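You operate a simulated robot arm through the tools that you are given. There is no shell and no other tool.

The job below is to be done with a simulated robot arm. You get a single attempt, and the scene is never put back.

Task
The motor plugs are crossed: put purple in TILT and cream in ROLL, then jog TILT to -2.
Fine: switch the motors off while you move plugs and on again after; SPARE may hold one meanwhile and ends empty; axis knob on TILT.

It is judged by the outcome, as a careful person would: the job done as asked, and still so three seconds after it is handed in. It fails if anything else is knocked over, pushed out of place, dropped, spilled or broken.

Robot
A 7-joint arm with a two-finger parallel gripper, fixed in place. Base frame: the origin is at the foot of the arm, x ahead of it, y to its left, z up; the work surface is at about z = 82.1. Readings come in cm, rad, newtons and seconds.
With the tool pointing down near the work surface it reaches from about 10 to 66 cm from the base axis. Its first joint turns from -1.152 to 1.152 rad. Payload 1.57 kg.
Tool frame: the origin (TCP) lies between the finger pads and is the grasp point; the fingertips stand 3 cm ahead of it; z points along the fingers, y is the line along which they close. Largest opening 8 cm; finger width 1.7, thickness 1.2; the body of the gripper, 4 by 8.2 cm, starts 8 cm behind the TCP.
Orientation is told as [roll, pitch, yaw] about the base's x, y, z axes, in that order, counted from this pose: with the fingers straight down and closing along the base's y, the tool's x points along the base's -x, its y along +y and its z along -z.

Tools
- The arm moves only by the tool send_rows. Its argument "steps" is a list of rows, each a list of 3 entries, a list of its own where there are three numbers: the shift along the base's x, y, z in units of 30 mm (1.0 is 30 mm), then the turn, a rotation vector about the base's x, y, z in units of 5 degrees (1.0 is 5 degrees), then the gripper command, from -1 (fully open) to 1 (shut), values between in proportion. In form: [[[tx, ty, tz], [ax, ay, az], hand], ...]. A call has 1 to 20 rows; each row shifts and turns the commanded pose from where the row before left it. A call with a number of a shift or a turn outside -1 to 1 is refused whole. Rows are played at 5 a second. More than 5 cm and 0.15 rad between two rows, or a gripper value outside its range, and nothing of the call is played. Where a pose cannot be reached the arm comes as near as it can. A force on the tool above 40 N (or 10 N above the force at the start of the call, whichever is more), or a blocked arm, ends the call early, and 0.2 s more pass. Each finger travels about 7.2 cm/s and halts on what it meets, pressing with about 24 N; the grip force reading is that of the motor and also rises with nothing between the fingers. The clock runs only during rows and for 0.2 s after the last one: add rows that do not move to give the fingers time. It gives the time, the measured TCP pose, the force on the tool (base axes), the opening and the grip force at its end, in the units of the frame above (readings bear some noise), with the torque about the TCP (base axes, N m) and any sound that the robot's microphone picked up.
- Cameras (640 x 400 px; columns grow to the right, rows downward): "scene" is fixed at [4.75, 42.55, 141.52]; the picture's right is [-0.86, -0.50, 0.00], its down [-0.35, 0.60, -0.72] and it looks along [0.36, -0.62, -0.70] (base axes); focal length 342 px, centre (320, 200). "wrist" rides on the gripper at [7.2, -0.7, -12.2] in the tool frame; the picture's right is [0.09, 1.00, 0.00], its down [-0.84, 0.08, -0.54] and it looks along [-0.54, 0.05, 0.84] (tool axes); focal length 238 px, centre (320, 200). There is no depth. A picture from a camera that has moved, and an enlarged one, comes with that camera's place and axes in the base frame and with its lens. The place of the scene camera against the robot may be out by one fixed shift of up to 1.2 cm in any direction.
- camera(camera): a new picture of that camera. It takes no simulated time.
- close_up(camera, box): a new picture of the part [left, top, right, bottom] of that camera's present view, enlarged. It takes no simulated time.
- job_done(): hands the job in; it is judged then, once.

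Places have to be worked out from the pictures, the camera data and where the tool is seen. Open the gripper and draw the arm clear of the work before you hand the job in, unless the task says otherwise.

The tools are called after "Emit:" by a JSON object that holds its "method" and its "body". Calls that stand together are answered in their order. send_rows: Moves the arm, as the interface text tells. Its arguments: {"type":"object","properties":{"steps":{"type":"array","items":{"type":"array"}}},"required":["steps"]} The other tools are called the same way: camera (camera) takes a picture; close_up (camera, box) takes an enlarged picture of a part of a camera's view; job_done () hands the job in.

At the start:

```text
time: 0.0
tcp_pos: [35.68, 9.43, 111.01]
tcp_rot: [-0.002, 0.001, 0.002]
contact_force: [0.9, -0.4, 0.0]
torque: [0.03, 0.0, -0.03]
gripper_width: 7.96
grasp_force: 0.1
```

scene: 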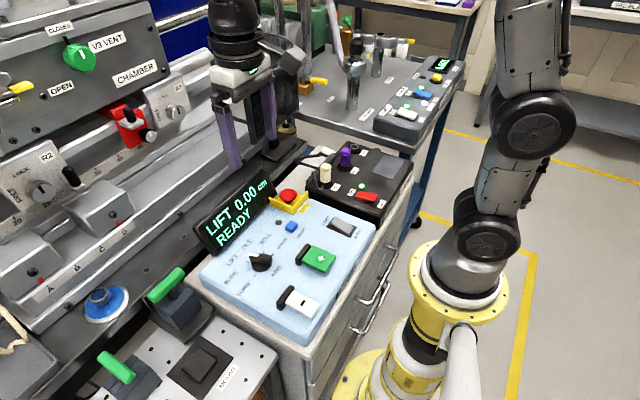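
wrist: 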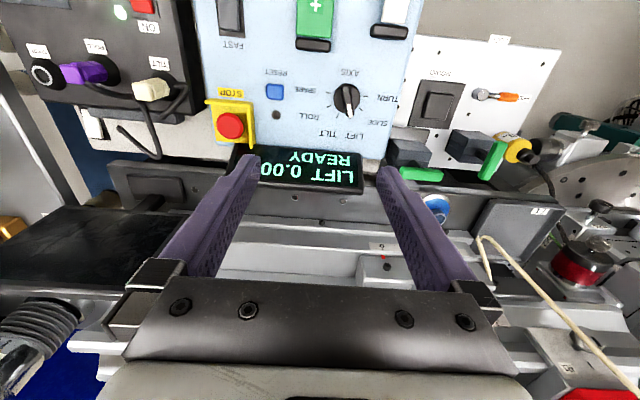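

I see the control panel and a black motor box with purple and cream plugs. I'll take enlarged views to read the labels and geometry.

Emit:
{"method": "close_up", "body": {"camera": "wrist", "box": [0, 0, 220, 140]}}

Emit:
{"method": "close_up", "body": {"camera": "wrist", "box": [190, 0, 430, 200]}}

Emit:
{"method": "close_up", "body": {"camera": "scene", "box": [280, 130, 420, 220]}}

Emit:
{"method": "close_up", "body": {"camera": "scene", "box": [180, 160, 380, 350]}}

```text
2.86 times, centred on (110, 70) of wrist
camera zoom: at [28.51, 8.69, 123.4], right [-0.09, 1.0, 0.0], down [0.84, 0.08, 0.54], along [0.54, 0.05, -0.84], focal length 681 px, centre (920, 571)
```

zoom: 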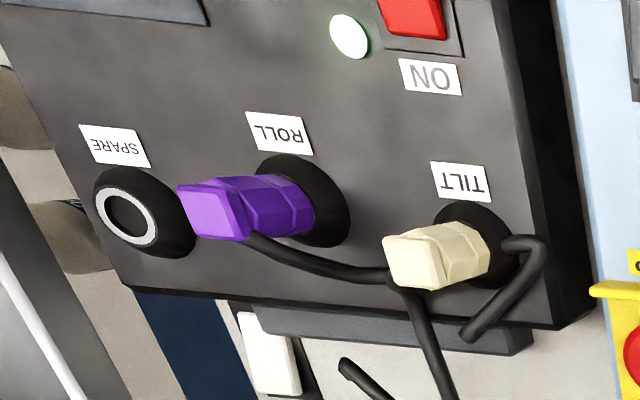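

```text
2.00 times, centred on (310, 100) of wrist
camera zoom: at [28.51, 8.69, 123.4], right [-0.09, 1.0, 0.0], down [0.84, 0.08, 0.54], along [0.54, 0.05, -0.84], focal length 477 px, centre (340, 400)
```

zoom: 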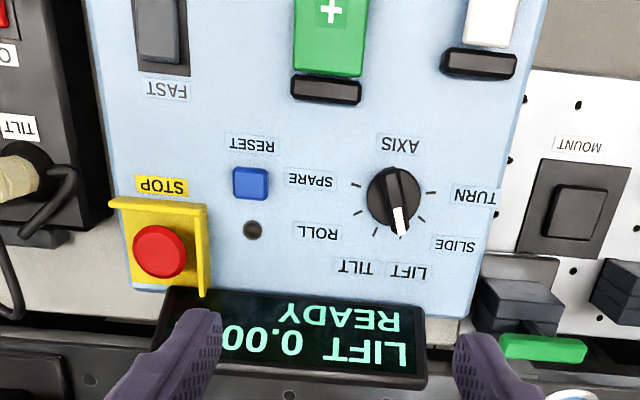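

```text
4.44 times, centred on (350, 175) of scene
camera zoom: at [4.75, 42.55, 141.52], right [-0.86, -0.5, 0.0], down [-0.35, 0.6, -0.72], along [0.36, -0.62, -0.7], focal length 1519 px, centre (187, 311)
```

zoom: 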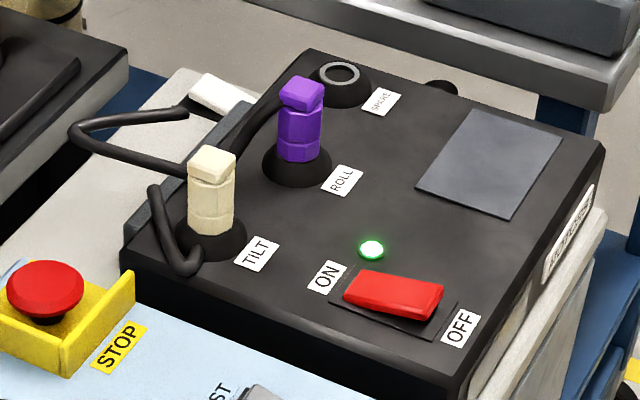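

```text
2.11 times, centred on (280, 255) of scene
camera zoom: at [4.75, 42.55, 141.52], right [-0.86, -0.5, 0.0], down [-0.35, 0.6, -0.72], along [0.36, -0.62, -0.7], focal length 719 px, centre (404, 84)
```

zoom: 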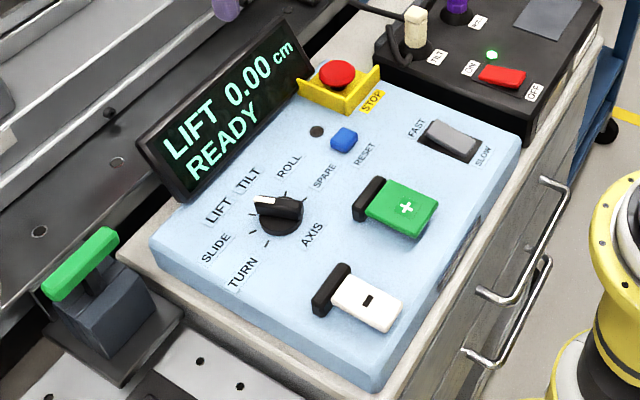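

The AXIS knob is on LIFT, the motor switch looks ON with a green lamp, purple is in ROLL, cream is in TILT, and SPARE is empty. I'll move the wrist camera up high toward the motor box for a better view.

Emit:
{"method": "send_rows", "body": {"steps": [[[-0.4, -1, 0.2], [0, 0, 0], -1], [[-0.4, -1, 0.2], [0, 0, 0], -1], [[-0.4, -1, 0.2], [0, 0, 0], -1], [[-0.4, -1, 0], [0, 0, 0], -1], [[-0.4, -1, 0], [0, 0, 0], -1], [[0, -1, 0], [0, 0, 0], -1], [[0, -1, 0], [0, 0, 0], -1], [[0, 0, 0], [0, 0, 0], -1]]}}

Emit:
{"method": "camera", "body": {"camera": "wrist"}}

Emit:
{"method": "camera", "body": {"camera": "scene"}}

```text
time: 1.8
tcp_pos: [29.59, -11.44, 112.95]
tcp_rot: [0.002, -0.001, 0.0]
contact_force: [-0.7, 0.3, 0.4]
torque: [0.02, -0.01, -0.01]
gripper_width: 8.0
grasp_force: 0.0
```

```text
taken
camera wrist: at [22.36, -12.18, 125.39], right [-0.09, 1.0, 0.0], down [0.84, 0.08, 0.54], along [0.54, 0.05, -0.84], focal length 238 px, centre (320, 200)
```

wrist: 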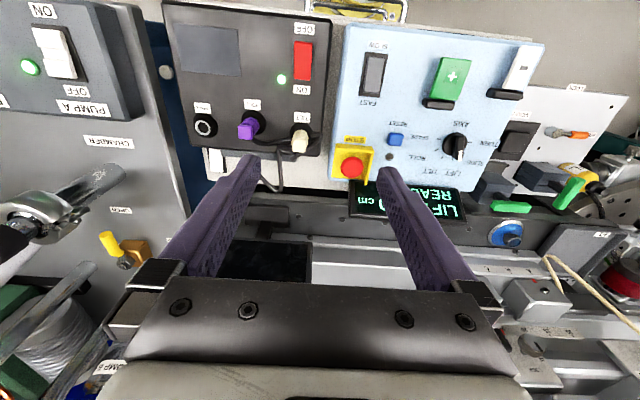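

```text
taken
```

scene: 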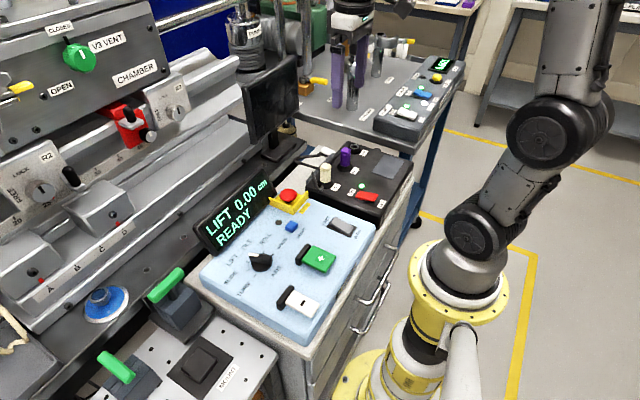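

Good view. I'll enlarge the motor box and the panel to triangulate positions.

Emit:
{"method": "close_up", "body": {"camera": "wrist", "box": [160, 0, 340, 200]}}

Emit:
{"method": "close_up", "body": {"camera": "wrist", "box": [330, 10, 550, 210]}}

Emit:
{"method": "close_up", "body": {"camera": "scene", "box": [230, 30, 420, 150]}}

```text
2.00 times, centred on (250, 100) of wrist
camera zoom: at [22.36, -12.18, 125.39], right [-0.09, 1.0, 0.0], down [0.84, 0.08, 0.54], along [0.54, 0.05, -0.84], focal length 477 px, centre (460, 400)
```

zoom: 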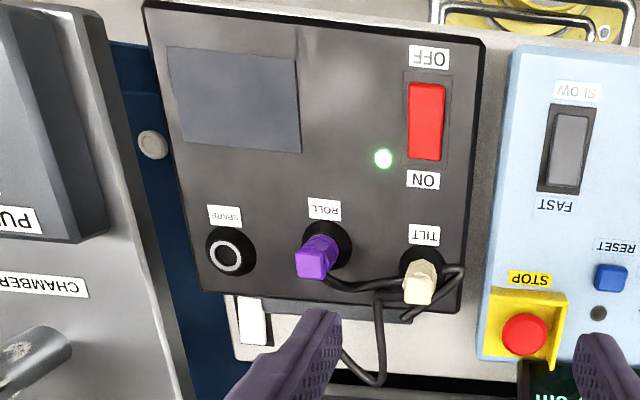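

```text
2.00 times, centred on (440, 110) of wrist
camera zoom: at [22.36, -12.18, 125.39], right [-0.09, 1.0, 0.0], down [0.84, 0.08, 0.54], along [0.54, 0.05, -0.84], focal length 477 px, centre (80, 380)
```

zoom: 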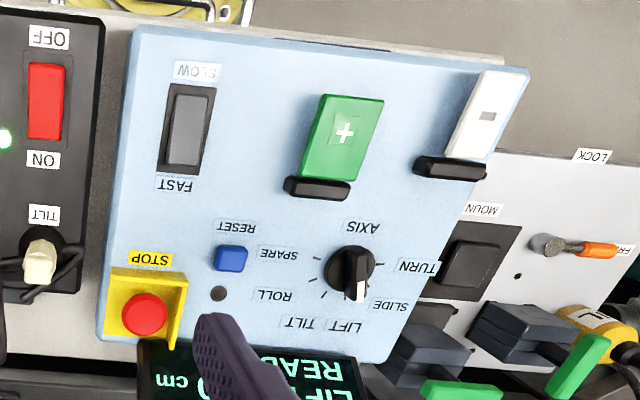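

```text
3.33 times, centred on (325, 90) of scene
camera zoom: at [4.75, 42.55, 141.52], right [-0.86, -0.5, 0.0], down [-0.35, 0.6, -0.72], along [0.36, -0.62, -0.7], focal length 1139 px, centre (303, 567)
```

zoom: 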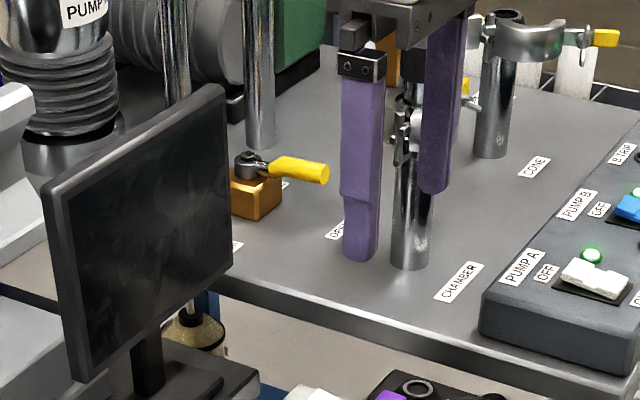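

Triangulating gives the knob at about (34.9, 13.4, 84), cream top at (35.6, -14.3, 89.4), purple top at (34.2, -22.4, 89.5) and the SPARE socket at (35.4, -30, 86). I'll come closer above the box to refine these and see the cables.

Emit:
{"method": "send_rows", "body": {"steps": [[[-0.2, -0.9, -0.5], [0, 0, 0], -1], [[-0.2, -0.9, -0.5], [0, 0, 0], -1], [[-0.2, -0.9, -0.5], [0, 0, 0], -1], [[-0.2, 0, -0.5], [0, 0, 0], -1], [[-0.2, 0, -0.5], [0, 0, 0], -1], [[0, 0, 0], [0, 0, 0], -1]]}}

Emit:
{"method": "camera", "body": {"camera": "wrist"}}

Emit:
{"method": "close_up", "body": {"camera": "wrist", "box": [200, 60, 420, 200]}}

Emit:
{"method": "camera", "body": {"camera": "scene"}}

```text
time: 3.2
tcp_pos: [26.5, -19.61, 105.18]
tcp_rot: [0.0, 0.0, 0.0]
contact_force: [-0.4, 0.5, -0.1]
torque: [-0.02, -0.01, 0.01]
gripper_width: 7.99
grasp_force: 0.0
```

```text
taken
camera wrist: at [19.29, -20.39, 117.6], right [-0.09, 1.0, 0.0], down [0.84, 0.08, 0.54], along [0.54, 0.05, -0.84], focal length 238 px, centre (320, 200)
```

wrist: 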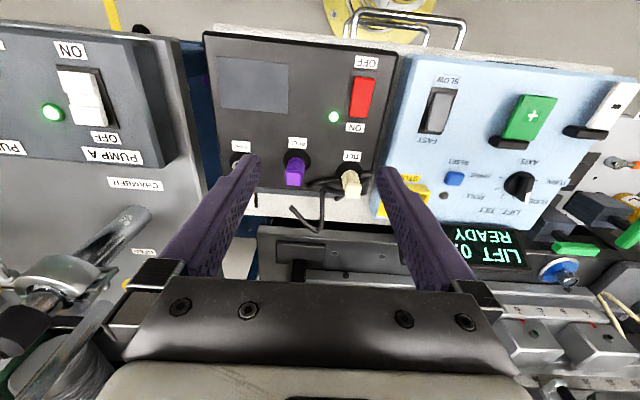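

```text
2.86 times, centred on (310, 130) of wrist
camera zoom: at [19.29, -20.39, 117.6], right [-0.09, 1.0, 0.0], down [0.84, 0.08, 0.54], along [0.54, 0.05, -0.84], focal length 681 px, centre (349, 400)
```

zoom: 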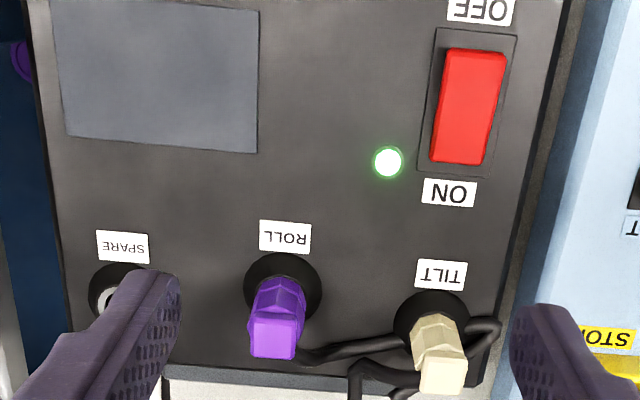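

```text
taken
```

scene: 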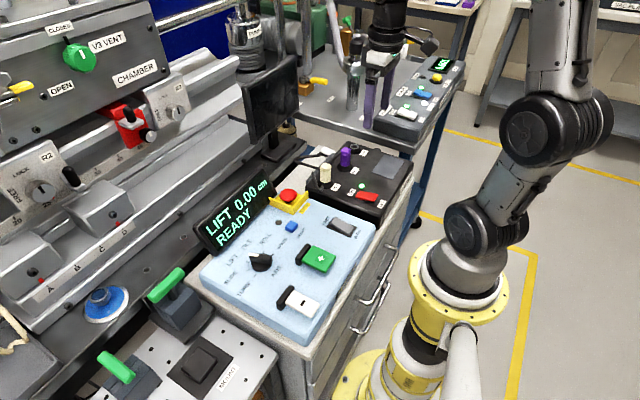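

The plugs look upright, with collars near z 83.5. I'll zoom in to trace the cables and see the rocker and socket shapes.

Emit:
{"method": "close_up", "body": {"camera": "scene", "box": [290, 140, 370, 200]}}

Emit:
{"method": "close_up", "body": {"camera": "wrist", "box": [270, 120, 390, 220]}}

Emit:
{"method": "close_up", "body": {"camera": "scene", "box": [340, 170, 400, 215]}}

Emit:
{"method": "close_up", "body": {"camera": "scene", "box": [240, 210, 370, 320]}}

```text
6.67 times, centred on (330, 170) of scene
camera zoom: at [4.75, 42.55, 141.52], right [-0.86, -0.5, 0.0], down [-0.35, 0.6, -0.72], along [0.36, -0.62, -0.7], focal length 2278 px, centre (253, 400)
```

zoom: 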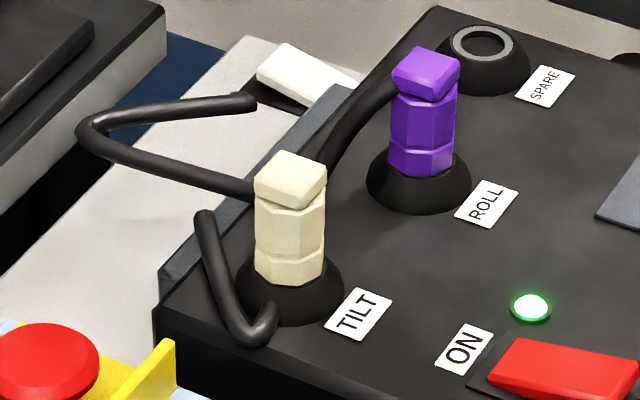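

```text
4.00 times, centred on (330, 170) of wrist
camera zoom: at [19.29, -20.39, 117.6], right [-0.09, 1.0, 0.0], down [0.84, 0.08, 0.54], along [0.54, 0.05, -0.84], focal length 953 px, centre (280, 320)
```

zoom: 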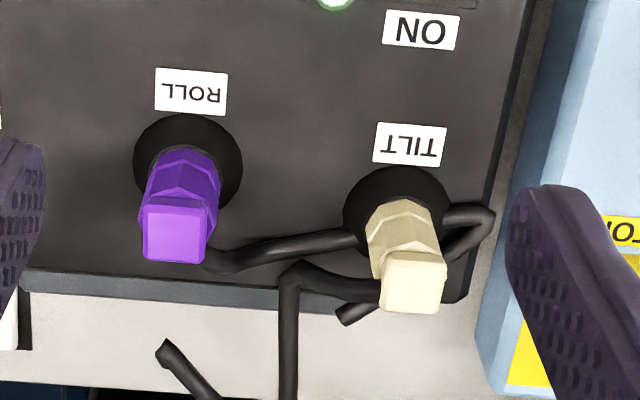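

```text
8.89 times, centred on (370, 192) of scene
camera zoom: at [4.75, 42.55, 141.52], right [-0.86, -0.5, 0.0], down [-0.35, 0.6, -0.72], along [0.36, -0.62, -0.7], focal length 3037 px, centre (-124, 267)
```

zoom: 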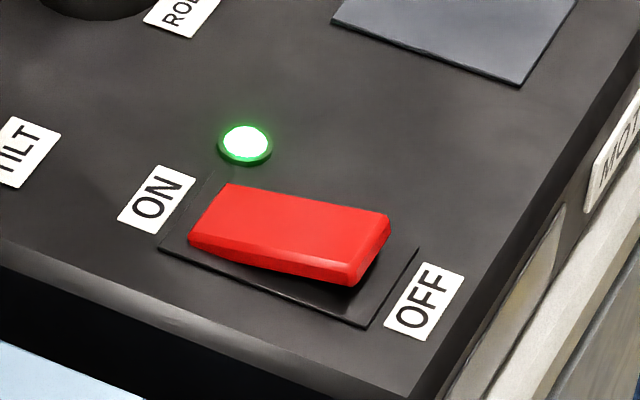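

```text
3.64 times, centred on (305, 265) of scene
camera zoom: at [4.75, 42.55, 141.52], right [-0.86, -0.5, 0.0], down [-0.35, 0.6, -0.72], along [0.36, -0.62, -0.7], focal length 1242 px, centre (374, -36)
```

zoom: 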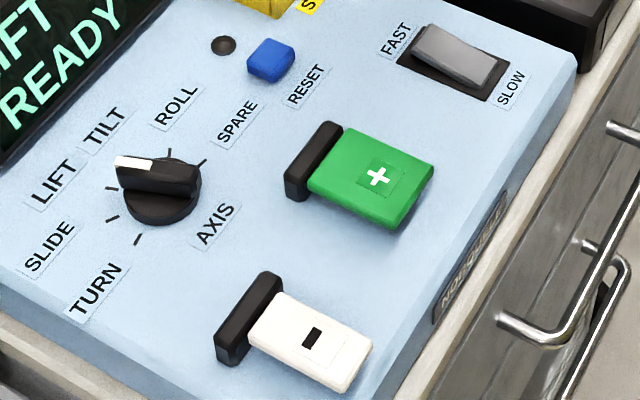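

Box top works out at about z=84, with the rocker centred near (24.3, -14.6), its ON end pressed and OFF end raised. I'll close the fingers and hover above the OFF end (x≈23) to check alignment.

Emit:
{"method": "send_rows", "body": {"steps": [[[-0.3, 0.42, -0.6], [0, 0, 0], 1], [[-0.3, 0.42, -0.6], [0, 0, 0], 1], [[-0.3, 0.42, -0.6], [0, 0, 0], 1], [[-0.27, 0.41, -0.6], [0, 0, 0], 1], [[0, 0, -0.5], [0, 0, 0], 1], [[0, 0, 0], [0, 0, 0], 1]]}}

Emit:
{"method": "camera", "body": {"camera": "wrist"}}

Emit:
{"method": "close_up", "body": {"camera": "scene", "box": [300, 90, 460, 210]}}

```text
time: 4.6
tcp_pos: [23.11, -14.63, 96.55]
tcp_rot: [0.0, -0.002, 0.001]
contact_force: [0.0, 0.6, 0.1]
torque: [0.01, -0.01, -0.02]
gripper_width: 0.0
grasp_force: 21.2
```

```text
taken
camera wrist: at [15.9, -15.29, 108.9], right [-0.09, 1.0, 0.0], down [0.84, 0.08, 0.54], along [0.54, 0.05, -0.84], focal length 238 px, centre (320, 200)
```

wrist: 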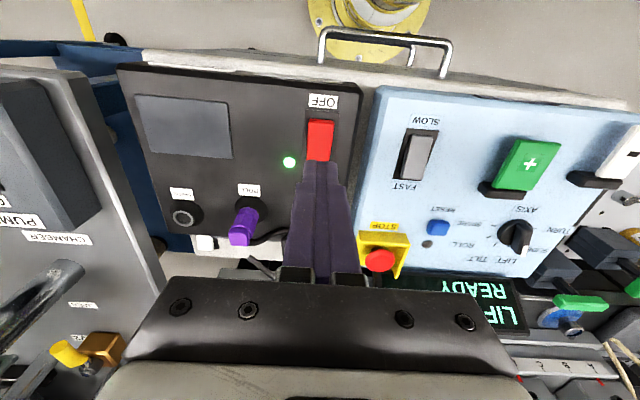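

```text
3.33 times, centred on (380, 150) of scene
camera zoom: at [4.75, 42.55, 141.52], right [-0.86, -0.5, 0.0], down [-0.35, 0.6, -0.72], along [0.36, -0.62, -0.7], focal length 1139 px, centre (120, 367)
```

zoom: 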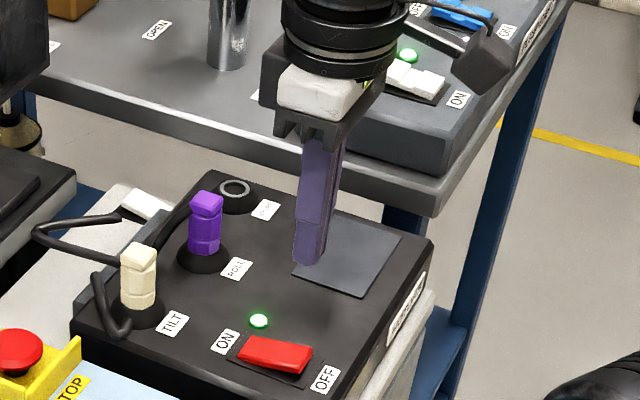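

Fingertips are lined up over the rocker's OFF end (y≈-14.6). I'll descend to just above it, then press in small steps.

Emit:
{"method": "send_rows", "body": {"steps": [[[-0.05, 0, -0.8], [0, 0, 0], 1], [[0, 0, -0.8], [0, 0, 0], 1], [[0, 0, -0.5], [0, 0, 0], 1], [[0, 0, -0.2], [0, 0, 0], 1], [[0, 0, 0], [0, 0, 0], 1]]}}

Emit:
{"method": "close_up", "body": {"camera": "wrist", "box": [240, 60, 400, 200]}}

Emit:
{"method": "close_up", "body": {"camera": "scene", "box": [320, 140, 420, 220]}}

```text
time: 5.8
tcp_pos: [23.15, -14.66, 89.77]
tcp_rot: [0.0, 0.0, 0.001]
contact_force: [0.4, 0.7, 0.3]
torque: [-0.01, 0.0, -0.02]
gripper_width: 0.0
grasp_force: 21.4
```

```text
2.86 times, centred on (320, 130) of wrist
camera zoom: at [15.87, -15.43, 102.05], right [-0.09, 1.0, 0.0], down [0.84, 0.08, 0.54], along [0.54, 0.05, -0.84], focal length 681 px, centre (320, 400)
```

zoom: 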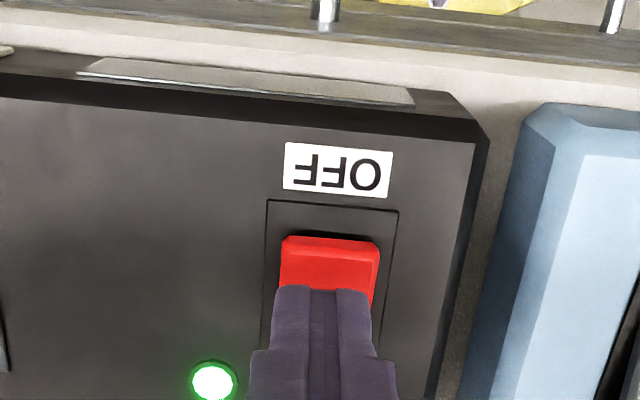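

```text
5.00 times, centred on (370, 180) of scene
camera zoom: at [4.75, 42.55, 141.52], right [-0.86, -0.5, 0.0], down [-0.35, 0.6, -0.72], along [0.36, -0.62, -0.7], focal length 1708 px, centre (70, 300)
```

zoom: 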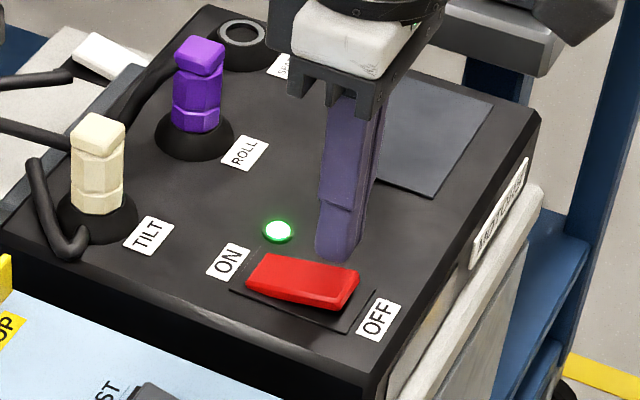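

The tip is about 1.5 cm above the OFF end of the rocker, well centred in y. I'll press down slowly.

Emit:
{"method": "send_rows", "body": {"steps": [[[-0.1, 0.02, -0.2], [0, 0, 0], 1], [[0, 0, -0.15], [0, 0, 0], 1], [[0, 0, -0.1], [0, 0, 0], 1], [[0, 0, -0.1], [0, 0, 0], 1]]}}

Emit:
{"method": "close_up", "body": {"camera": "scene", "box": [320, 140, 420, 220]}}

```text
time: 6.8
tcp_pos: [22.78, -14.79, 88.1]
tcp_rot: [0.0, -0.001, -0.001]
contact_force: [-0.8, -0.5, -1.1]
torque: [-0.01, -0.02, 0.01]
gripper_width: 0.0
grasp_force: 21.8
```

```text
5.00 times, centred on (370, 180) of scene
camera zoom: at [4.75, 42.55, 141.52], right [-0.86, -0.5, 0.0], down [-0.35, 0.6, -0.72], along [0.36, -0.62, -0.7], focal length 1708 px, centre (70, 300)
```

zoom: 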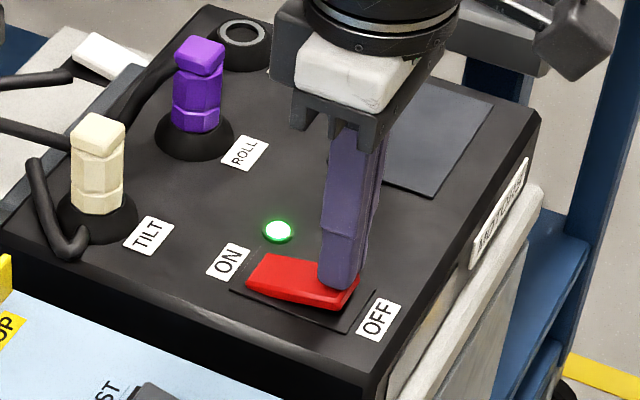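

The tip is now at or just over the rocker's OFF end with barely any force. I'll continue pressing in small steps.

Emit:
{"method": "send_rows", "body": {"steps": [[[0, 0, -0.1], [0, 0, 0], 1], [[0, 0, -0.1], [0, 0, 0], 1], [[0, 0, -0.1], [0, 0, 0], 1]]}}

Emit:
{"method": "close_up", "body": {"camera": "scene", "box": [320, 140, 420, 220]}}

```text
time: 7.6
tcp_pos: [22.84, -14.69, 87.36]
tcp_rot: [0.0, 0.0, -0.001]
contact_force: [-10.2, 4.1, 29.5]
torque: [0.12, 0.1, -0.02]
gripper_width: 0.0
grasp_force: 21.1
```

```text
5.00 times, centred on (370, 180) of scene
camera zoom: at [4.71, 42.58, 141.52], right [-0.86, -0.5, 0.0], down [-0.35, 0.6, -0.72], along [0.36, -0.62, -0.7], focal length 1708 px, centre (70, 300)
```

zoom: 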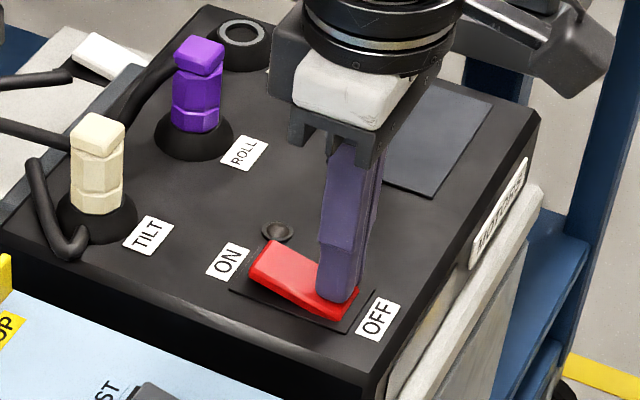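

The motor box is off: the lamp is dark and the rocker flipped. I'll lift clear and check the display and surroundings before going to the cream plug.

Emit:
{"method": "send_rows", "body": {"steps": [[[0, 0, 0.5], [0, 0, 0], 1], [[0, 0, 1], [0, 0, 0], 1], [[0, 0, 1], [0, 0, 0], 1], [[0, 0, 1], [0, 0, 0], 1], [[0.5, 0, 0.5], [0, 0, 0], -0.25], [[0.5, 0, 0], [0, 0, 0], -0.25], [[0, 0, 0], [0, 0, 0], -0.25]]}}

Emit:
{"method": "camera", "body": {"camera": "wrist"}}

Emit:
{"method": "camera", "body": {"camera": "scene"}}

```text
time: 9.2
tcp_pos: [25.63, -14.61, 99.2]
tcp_rot: [0.0, 0.002, 0.002]
contact_force: [-0.1, 0.6, 0.0]
torque: [-0.01, -0.02, 0.01]
gripper_width: 5.01
grasp_force: 0.1
```

```text
taken
camera wrist: at [18.36, -15.28, 111.58], right [-0.09, 1.0, 0.0], down [0.84, 0.08, 0.54], along [0.54, 0.05, -0.84], focal length 238 px, centre (320, 200)
```

wrist: 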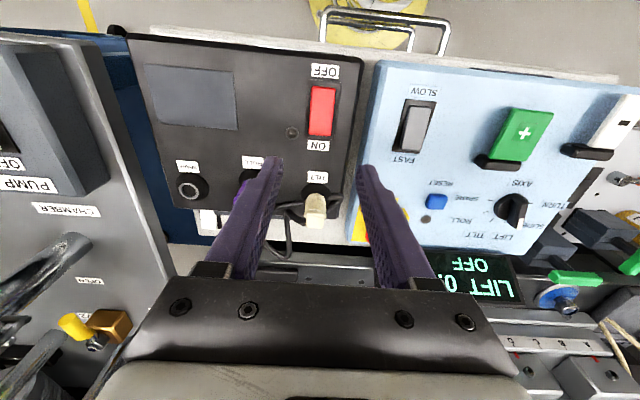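

```text
taken
```

scene: 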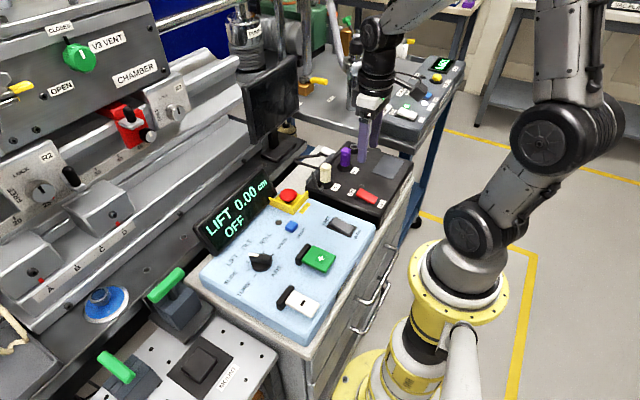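

The display now reads OFF. I'll zoom here to refine the socket and plug locations.

Emit:
{"method": "close_up", "body": {"camera": "wrist", "box": [160, 140, 260, 220]}}

Emit:
{"method": "close_up", "body": {"camera": "wrist", "box": [260, 150, 360, 230]}}

```text
5.00 times, centred on (210, 180) of wrist
camera zoom: at [18.36, -15.28, 111.58], right [-0.09, 1.0, 0.0], down [0.84, 0.08, 0.54], along [0.54, 0.05, -0.84], focal length 1192 px, centre (870, 300)
```

zoom: 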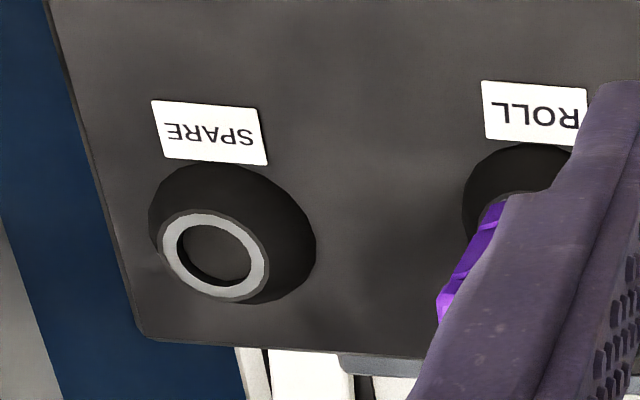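

```text
5.00 times, centred on (310, 190) of wrist
camera zoom: at [18.36, -15.28, 111.58], right [-0.09, 1.0, 0.0], down [0.84, 0.08, 0.54], along [0.54, 0.05, -0.84], focal length 1192 px, centre (370, 250)
```

zoom: 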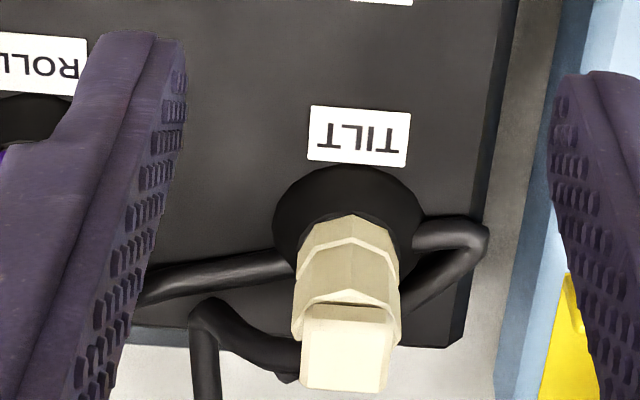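

Cream plug top centre computes to (35.6, -14.3, 89.4), about 2.2 cm square, and the SPARE ring to about (35.4, -30.5, 85.5). I'll move above the cream plug with the fingers 5 cm apart.

Emit:
{"method": "send_rows", "body": {"steps": [[[0.81, 0.025, 0], [0, 0, 0], -0.25], [[0.81, 0.025, 0], [0, 0, 0], -0.25], [[0.81, 0.025, 0], [0, 0, 0], -0.25], [[0.81, 0.025, -0.3], [0, 0, 0], -0.25], [[0, 0, -0.5], [0, 0, 0], -0.25], [[0, 0, 0], [0, 0, 0], -0.25]]}}

Emit:
{"method": "camera", "body": {"camera": "wrist"}}

Emit:
{"method": "close_up", "body": {"camera": "scene", "box": [260, 70, 420, 190]}}

```text
time: 10.6
tcp_pos: [35.39, -14.14, 96.87]
tcp_rot: [0.0, 0.0, 0.0]
contact_force: [-0.7, -1.1, -0.3]
torque: [-0.03, -0.02, 0.01]
gripper_width: 4.98
grasp_force: 0.1
```

```text
taken
camera wrist: at [28.2, -14.86, 109.2], right [-0.09, 1.0, 0.0], down [0.84, 0.08, 0.54], along [0.54, 0.05, -0.84], focal length 238 px, centre (320, 200)
```

wrist: 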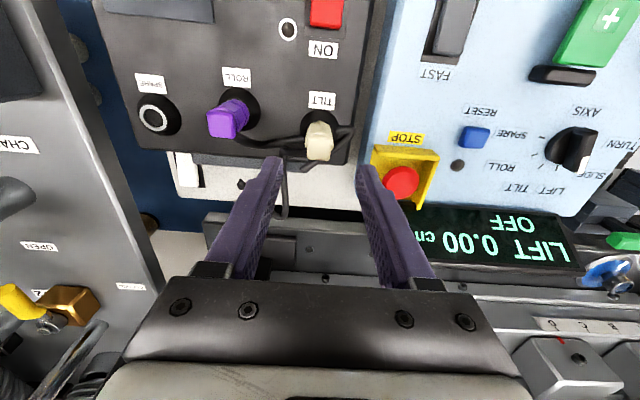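

```text
3.33 times, centred on (340, 130) of scene
camera zoom: at [4.75, 42.55, 141.52], right [-0.86, -0.5, 0.0], down [-0.35, 0.6, -0.72], along [0.36, -0.62, -0.7], focal length 1139 px, centre (253, 433)
```

zoom: 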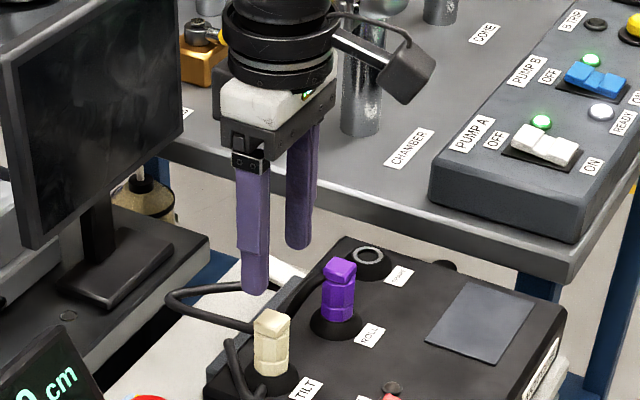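

Alignment check: cream's top sits between the fingers in the wrist view. I'll zoom for a finer check before descending.

Emit:
{"method": "close_up", "body": {"camera": "wrist", "box": [270, 80, 370, 180]}}

Emit:
{"method": "close_up", "body": {"camera": "wrist", "box": [130, 70, 290, 180]}}

```text
4.00 times, centred on (320, 130) of wrist
camera zoom: at [28.2, -14.86, 109.2], right [-0.09, 1.0, 0.0], down [0.84, 0.08, 0.54], along [0.54, 0.05, -0.84], focal length 953 px, centre (320, 480)
```

zoom: 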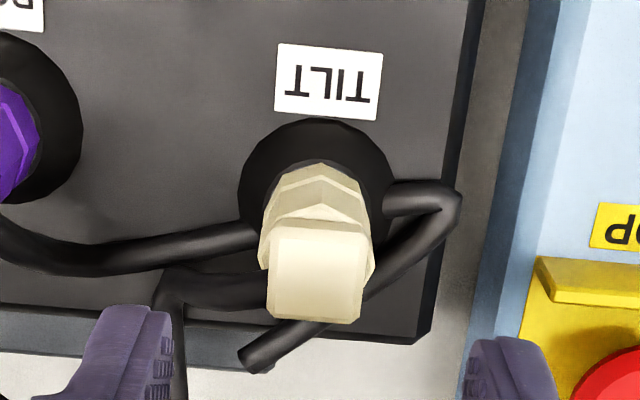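

```text
3.64 times, centred on (210, 125) of wrist
camera zoom: at [28.2, -14.86, 109.2], right [-0.09, 1.0, 0.0], down [0.84, 0.08, 0.54], along [0.54, 0.05, -0.84], focal length 867 px, centre (720, 473)
```

zoom: 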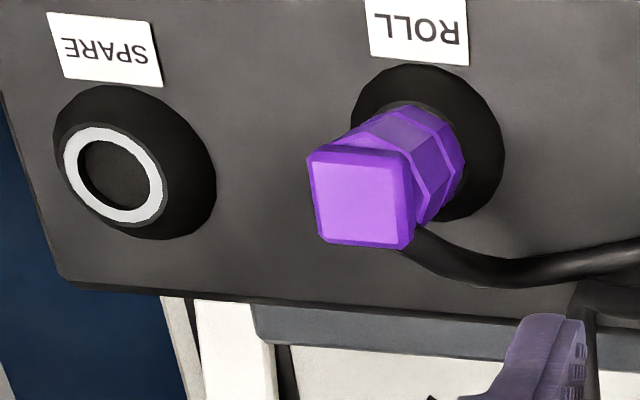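

Cream's top centre is at (35.6, -14.25) and the cables lie behind it at x≈37, clear of the fingers. I'll descend around the plug to TCP z≈88.8, fingers still open.

Emit:
{"method": "send_rows", "body": {"steps": [[[0.04, -0.03, -0.9], [0, 0, 0], -0.25], [[0, 0, -0.9], [0, 0, 0], -0.25], [[0, 0, -0.5], [0, 0, 0], -0.25], [[0, 0, -0.39], [0, 0, 0], -0.25], [[0, 0, 0], [0, 0, 0], -0.25]]}}

Emit:
{"method": "camera", "body": {"camera": "wrist"}}

Emit:
{"method": "close_up", "body": {"camera": "scene", "box": [270, 110, 390, 210]}}

```text
time: 11.8
tcp_pos: [35.66, -14.31, 88.68]
tcp_rot: [0.001, 0.001, 0.0]
contact_force: [0.7, 0.4, -0.3]
torque: [0.05, 0.01, 0.04]
gripper_width: 5.0
grasp_force: 0.1
```

```text
taken
camera wrist: at [28.37, -15.06, 100.95], right [-0.09, 1.0, 0.0], down [0.84, 0.08, 0.54], along [0.54, 0.05, -0.84], focal length 238 px, centre (320, 200)
```

wrist: 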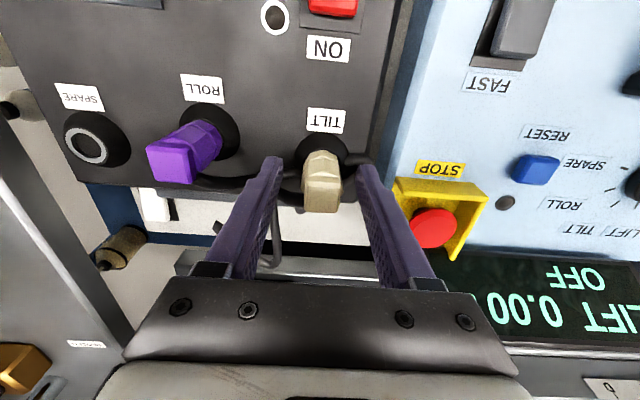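

```text
4.00 times, centred on (330, 160) of scene
camera zoom: at [4.75, 42.55, 141.52], right [-0.86, -0.5, 0.0], down [-0.35, 0.6, -0.72], along [0.36, -0.62, -0.7], focal length 1367 px, centre (280, 360)
```

zoom: 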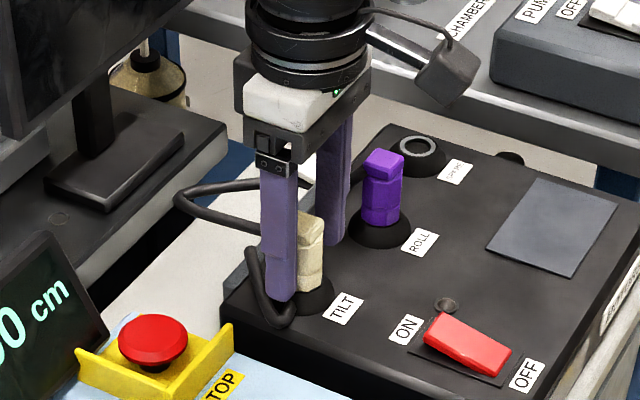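

The cream plug is centred between the fingers. Closing the gripper on it now.

Emit:
{"method": "send_rows", "body": {"steps": [[[0, 0, 0], [0, 0, 0], 0.5], [[0, 0, 0], [0, 0, 0], 1], [[0, 0, 0], [0, 0, 0], 1]]}}

Emit:
{"method": "close_up", "body": {"camera": "wrist", "box": [230, 90, 410, 230]}}

```text
time: 12.6
tcp_pos: [35.65, -14.29, 88.49]
tcp_rot: [0.0, -0.001, 0.0]
contact_force: [-0.3, 3.1, -0.5]
torque: [0.12, 0.0, -0.01]
gripper_width: 2.54
grasp_force: 24.3
```

```text
2.86 times, centred on (320, 160) of wrist
camera zoom: at [28.36, -15.05, 100.96], right [-0.09, 1.0, 0.0], down [0.84, 0.08, 0.54], along [0.54, 0.05, -0.84], focal length 681 px, centre (320, 314)
```

zoom: 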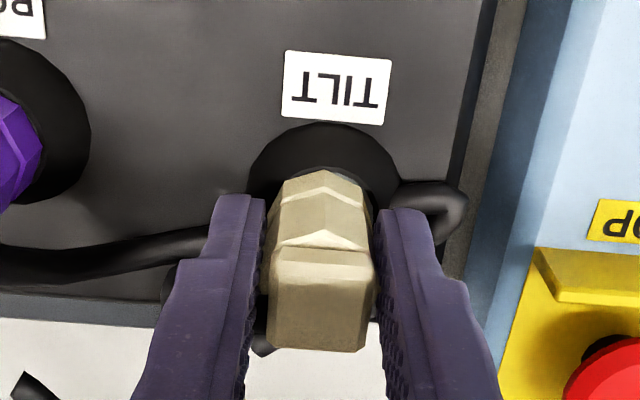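

Gripped at width 2.54 with negligible side load. I'll pull straight up slowly and watch the force.

Emit:
{"method": "send_rows", "body": {"steps": [[[0, 0, 0.1], [0, 0, 0], 1], [[0, 0, 0.1], [0, 0, 0], 1], [[0, 0, 0.15], [0, 0, 0], 1], [[0, 0, 0.2], [0, 0, 0], 1]]}}

Emit:
{"method": "close_up", "body": {"camera": "scene", "box": [270, 110, 390, 210]}}

Emit:
{"method": "close_up", "body": {"camera": "wrist", "box": [230, 90, 410, 230]}}

```text
time: 13.6
tcp_pos: [35.64, -14.54, 90.32]
tcp_rot: [0.0, -0.001, -0.002]
contact_force: [-0.4, -0.1, 0.1]
torque: [-0.02, -0.03, 0.02]
gripper_width: 2.61
grasp_force: 24.3
```

```text
4.00 times, centred on (330, 160) of scene
camera zoom: at [4.75, 42.56, 141.52], right [-0.86, -0.5, 0.0], down [-0.35, 0.6, -0.72], along [0.36, -0.62, -0.7], focal length 1367 px, centre (280, 360)
```

zoom: 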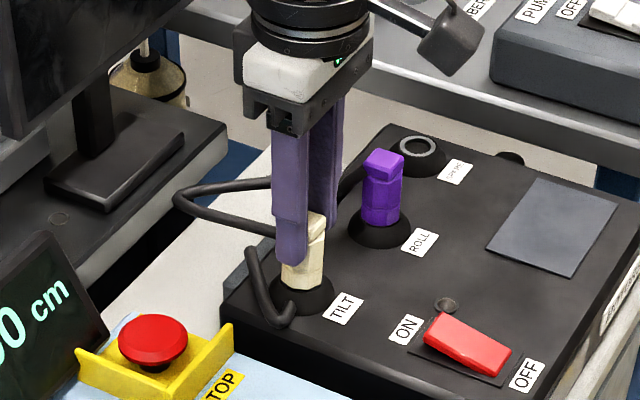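

```text
2.86 times, centred on (320, 160) of wrist
camera zoom: at [28.37, -15.12, 102.81], right [-0.09, 1.0, 0.0], down [0.84, 0.08, 0.54], along [0.54, 0.05, -0.84], focal length 681 px, centre (320, 314)
```

zoom: 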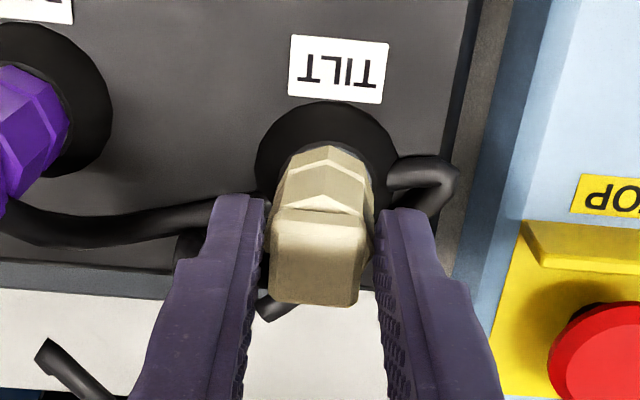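

The fingers rose 1.8 cm but it's unclear whether the plug came along. I'll zoom in from the scene camera to compare.

Emit:
{"method": "close_up", "body": {"camera": "scene", "box": [300, 140, 360, 200]}}

Emit:
{"method": "camera", "body": {"camera": "wrist"}}

```text
6.67 times, centred on (330, 170) of scene
camera zoom: at [4.75, 42.56, 141.52], right [-0.86, -0.5, 0.0], down [-0.35, 0.6, -0.72], along [0.36, -0.62, -0.7], focal length 2278 px, centre (253, 400)
```

zoom: 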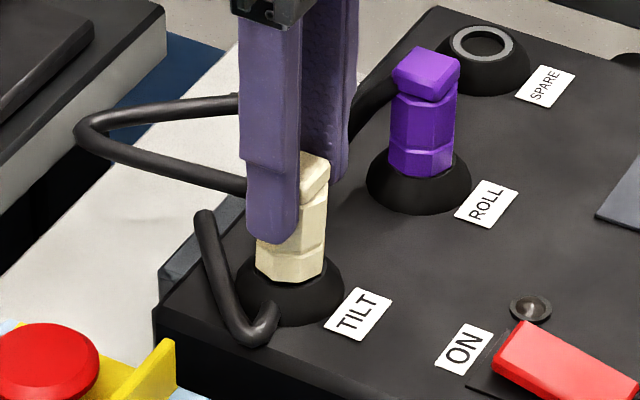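

```text
taken
camera wrist: at [28.37, -15.12, 102.81], right [-0.09, 1.0, 0.0], down [0.84, 0.08, 0.54], along [0.54, 0.05, -0.84], focal length 238 px, centre (320, 200)
```

wrist: 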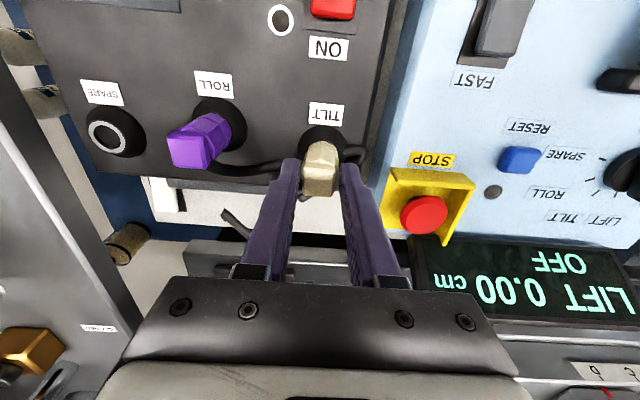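

The plug stayed put and the fingers slid up along it. I'll reopen, drop back down, re-grip, then pull in finer steps and read the force.

Emit:
{"method": "send_rows", "body": {"steps": [[[0, 0, 0], [0, 0, 0], 0], [[0, 0, -0.3], [0, 0, 0], 0], [[0, 0, -0.25], [0, 0, 0], 0], [[0, 0, 0], [0, 0, 0], 1], [[0, 0, 0], [0, 0, 0], 1], [[0, 0, 0], [0, 0, 0], 1]]}}

Emit:
{"method": "send_rows", "body": {"steps": [[[0, 0, 0.05], [0, 0, 0], 1]]}}

Emit:
{"method": "send_rows", "body": {"steps": [[[0, 0, 0.05], [0, 0, 0], 1]]}}

Emit:
{"method": "send_rows", "body": {"steps": [[[0, 0, 0.05], [0, 0, 0], 1]]}}

```text
time: 15.0
tcp_pos: [35.61, -14.4, 88.79]
tcp_rot: [-0.001, -0.001, 0.0]
contact_force: [0.4, 2.2, 0.4]
torque: [0.11, -0.01, -0.03]
gripper_width: 2.55
grasp_force: 24.1
```

```text
time: 15.4
tcp_pos: [35.71, -14.3, 88.94]
tcp_rot: [0.0, 0.002, -0.001]
contact_force: [0.1, 1.6, -1.5]
torque: [0.08, -0.01, -0.03]
gripper_width: 2.56
grasp_force: 24.8
```

```text
time: 15.8
tcp_pos: [35.63, -14.37, 89.06]
tcp_rot: [0.001, 0.002, 0.001]
contact_force: [0.3, 4.2, -3.6]
torque: [0.09, -0.03, -0.03]
gripper_width: 2.53
grasp_force: 24.3
```

```text
time: 16.2
tcp_pos: [35.69, -14.42, 89.24]
tcp_rot: [0.0, 0.002, 0.0]
contact_force: [0.1, 1.6, -6.0]
torque: [0.06, 0.0, 0.02]
gripper_width: 2.54
grasp_force: 23.6
```

Force is rising gradually as I pull (about 2 N per 1.5 mm). I'll check whether the plug itself is moving, then continue.

Emit:
{"method": "close_up", "body": {"camera": "scene", "box": [300, 140, 360, 200]}}

Emit:
{"method": "send_rows", "body": {"steps": [[[0, 0, 0.05], [0, 0, 0], 1]]}}

Emit:
{"method": "send_rows", "body": {"steps": [[[0, 0, 0.05], [0, 0, 0], 1]]}}

Emit:
{"method": "close_up", "body": {"camera": "scene", "box": [300, 140, 360, 200]}}

```text
6.67 times, centred on (330, 170) of scene
camera zoom: at [4.76, 42.56, 141.52], right [-0.86, -0.5, 0.0], down [-0.35, 0.6, -0.72], along [0.36, -0.62, -0.7], focal length 2278 px, centre (253, 400)
```

zoom: 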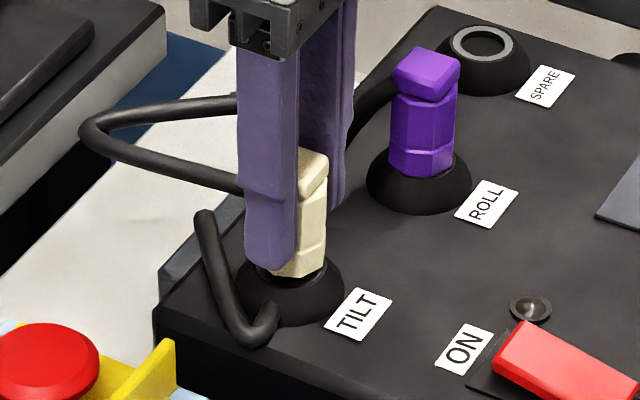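

```text
time: 16.6
tcp_pos: [35.59, -14.35, 89.36]
tcp_rot: [0.0, 0.001, 0.0]
contact_force: [1.5, 3.4, -8.6]
torque: [0.15, 0.01, -0.02]
gripper_width: 2.56
grasp_force: 23.8
```

```text
time: 17.0
tcp_pos: [35.54, -14.42, 89.58]
tcp_rot: [0.0, -0.001, -0.002]
contact_force: [1.7, 3.5, -10.1]
torque: [0.09, -0.05, 0.0]
gripper_width: 2.55
grasp_force: 24.0
```

```text
6.67 times, centred on (330, 170) of scene
camera zoom: at [4.77, 42.56, 141.52], right [-0.86, -0.5, 0.0], down [-0.35, 0.6, -0.72], along [0.36, -0.62, -0.7], focal length 2278 px, centre (253, 400)
```

zoom: 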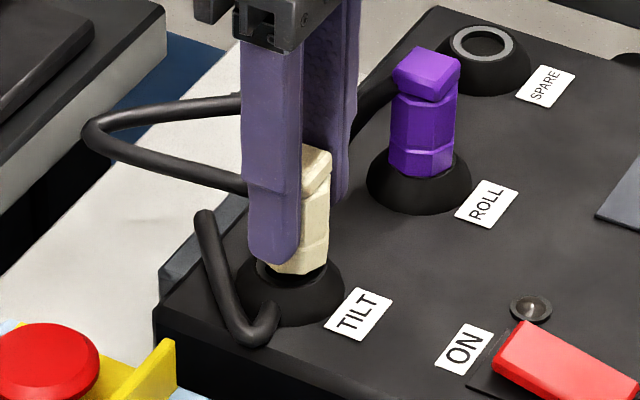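

The plug is rising with the gripper now (gap visible at its base), with a spring-like hold of about 10 N. I'll continue slowly.

Emit:
{"method": "send_rows", "body": {"steps": [[[0, 0, 0.05], [0, 0, 0], 1]]}}

Emit:
{"method": "send_rows", "body": {"steps": [[[0, 0, 0.05], [0, 0, 0], 1]]}}

Emit:
{"method": "send_rows", "body": {"steps": [[[0, 0, 0.05], [0, 0, 0], 1]]}}

Emit:
{"method": "close_up", "body": {"camera": "scene", "box": [300, 140, 360, 200]}}

```text
time: 17.4
tcp_pos: [35.54, -14.44, 89.65]
tcp_rot: [0.0, 0.001, -0.001]
contact_force: [2.8, 4.0, -9.7]
torque: [0.18, -0.11, 0.02]
gripper_width: 2.55
grasp_force: 23.6
```

```text
time: 17.8
tcp_pos: [35.67, -14.62, 89.81]
tcp_rot: [-0.003, -0.002, 0.0]
contact_force: [0.5, 0.3, -0.4]
torque: [0.01, 0.01, -0.02]
gripper_width: 2.52
grasp_force: 23.8
```

```text
time: 18.2
tcp_pos: [35.62, -14.45, 90.04]
tcp_rot: [0.0, -0.002, 0.0]
contact_force: [-0.3, -0.1, -0.9]
torque: [0.01, -0.01, -0.03]
gripper_width: 2.53
grasp_force: 23.4
```

```text
6.67 times, centred on (330, 170) of scene
camera zoom: at [4.75, 42.55, 141.52], right [-0.86, -0.5, 0.0], down [-0.35, 0.6, -0.72], along [0.36, -0.62, -0.7], focal length 2278 px, centre (253, 400)
```

zoom: 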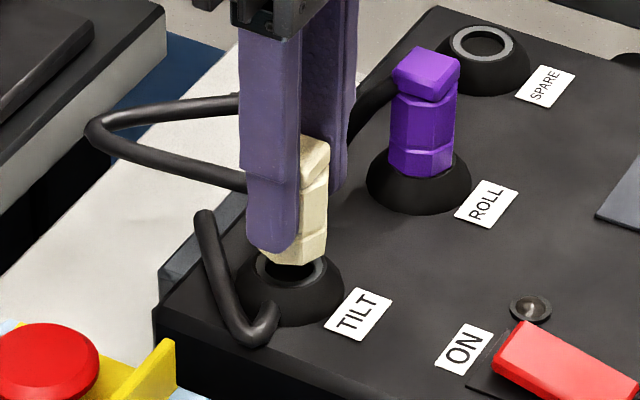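

The latch released (force back to ~0) and the plug is rising with the fingers. I'll keep lifting to clear the socket.

Emit:
{"method": "send_rows", "body": {"steps": [[[0, 0, 0.15], [0, 0, 0], 1], [[0, 0, 0.25], [0, 0, 0], 1], [[0, 0, 0.35], [0, 0, 0], 1], [[0, 0, 0.4], [0, 0, 0], 1], [[0, 0, 0.4], [0, 0, 0], 1]]}}

Emit:
{"method": "camera", "body": {"camera": "wrist"}}

Emit:
{"method": "close_up", "body": {"camera": "scene", "box": [270, 90, 390, 200]}}

```text
time: 19.4
tcp_pos: [35.62, -14.36, 94.73]
tcp_rot: [0.0, 0.0, 0.001]
contact_force: [0.2, 1.7, -0.2]
torque: [-0.03, 0.01, -0.02]
gripper_width: 2.53
grasp_force: 24.5
```

```text
taken
camera wrist: at [28.43, -15.06, 107.08], right [-0.09, 1.0, 0.0], down [0.84, 0.08, 0.54], along [0.54, 0.05, -0.84], focal length 238 px, centre (320, 200)
```

wrist: 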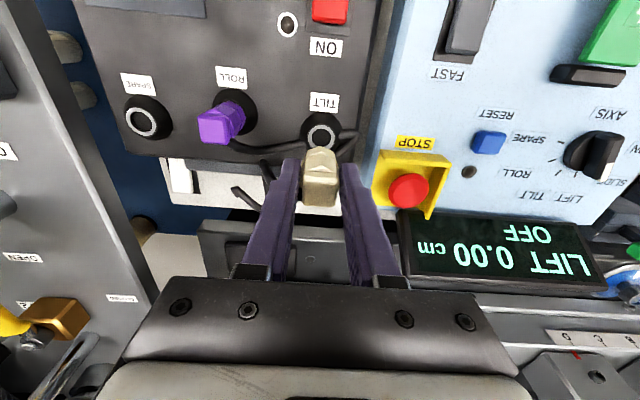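

```text
3.64 times, centred on (330, 145) of scene
camera zoom: at [4.75, 42.55, 141.52], right [-0.86, -0.5, 0.0], down [-0.35, 0.6, -0.72], along [0.36, -0.62, -0.7], focal length 1242 px, centre (284, 400)
```

zoom: 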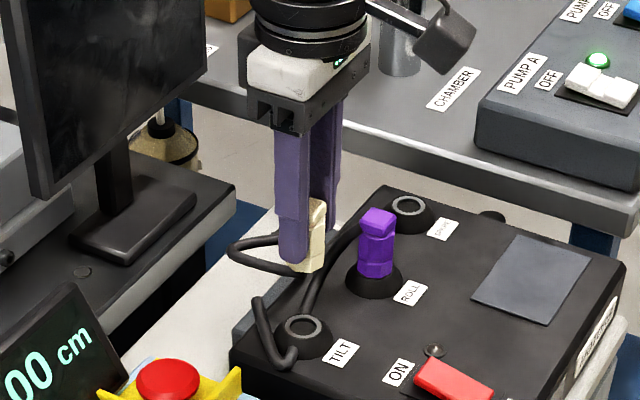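

Cream is out and held. I'll zoom on the empty TILT ring and the SPARE ring; the TILT ring calibrates where a held plug must be relative to a socket ring.

Emit:
{"method": "close_up", "body": {"camera": "wrist", "box": [280, 80, 360, 160]}}

Emit:
{"method": "close_up", "body": {"camera": "wrist", "box": [100, 80, 180, 160]}}

Emit:
{"method": "close_up", "body": {"camera": "scene", "box": [290, 130, 350, 190]}}

```text
5.00 times, centred on (320, 120) of wrist
camera zoom: at [28.43, -15.06, 107.08], right [-0.09, 1.0, 0.0], down [0.84, 0.08, 0.54], along [0.54, 0.05, -0.84], focal length 1192 px, centre (320, 600)
```

zoom: 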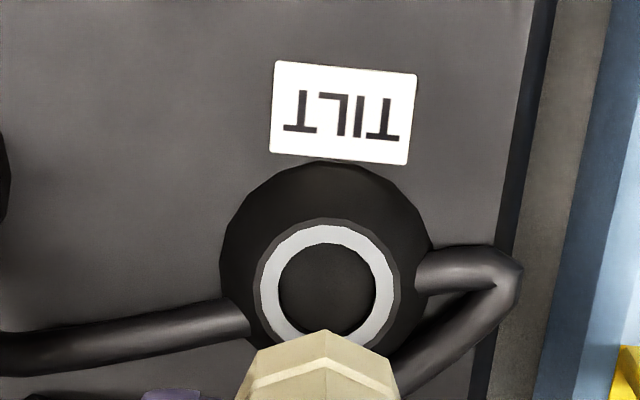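

```text
5.00 times, centred on (140, 120) of wrist
camera zoom: at [28.43, -15.06, 107.08], right [-0.09, 1.0, 0.0], down [0.84, 0.08, 0.54], along [0.54, 0.05, -0.84], focal length 1192 px, centre (1220, 600)
```

zoom: 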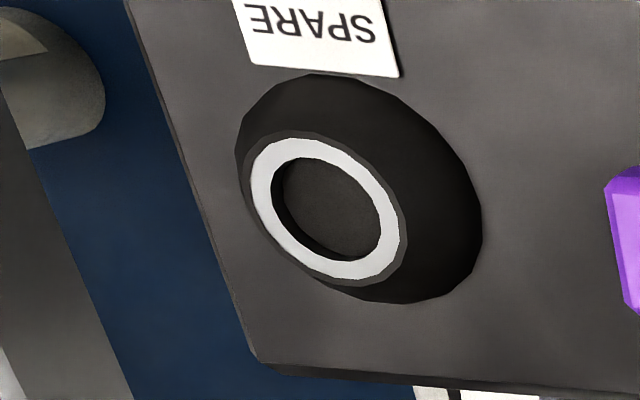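

```text
6.67 times, centred on (320, 160) of scene
camera zoom: at [4.75, 42.55, 141.52], right [-0.86, -0.5, 0.0], down [-0.35, 0.6, -0.72], along [0.36, -0.62, -0.7], focal length 2278 px, centre (320, 467)
```

zoom: 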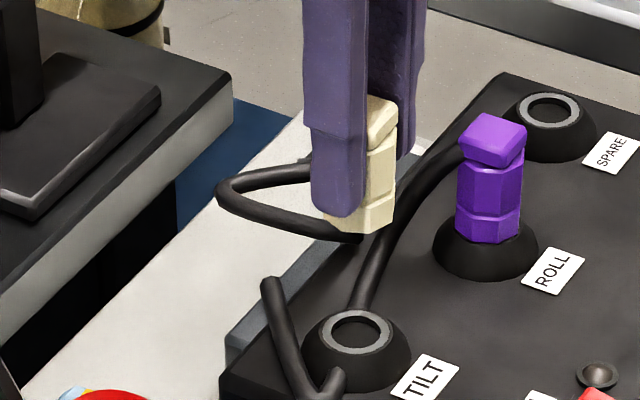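

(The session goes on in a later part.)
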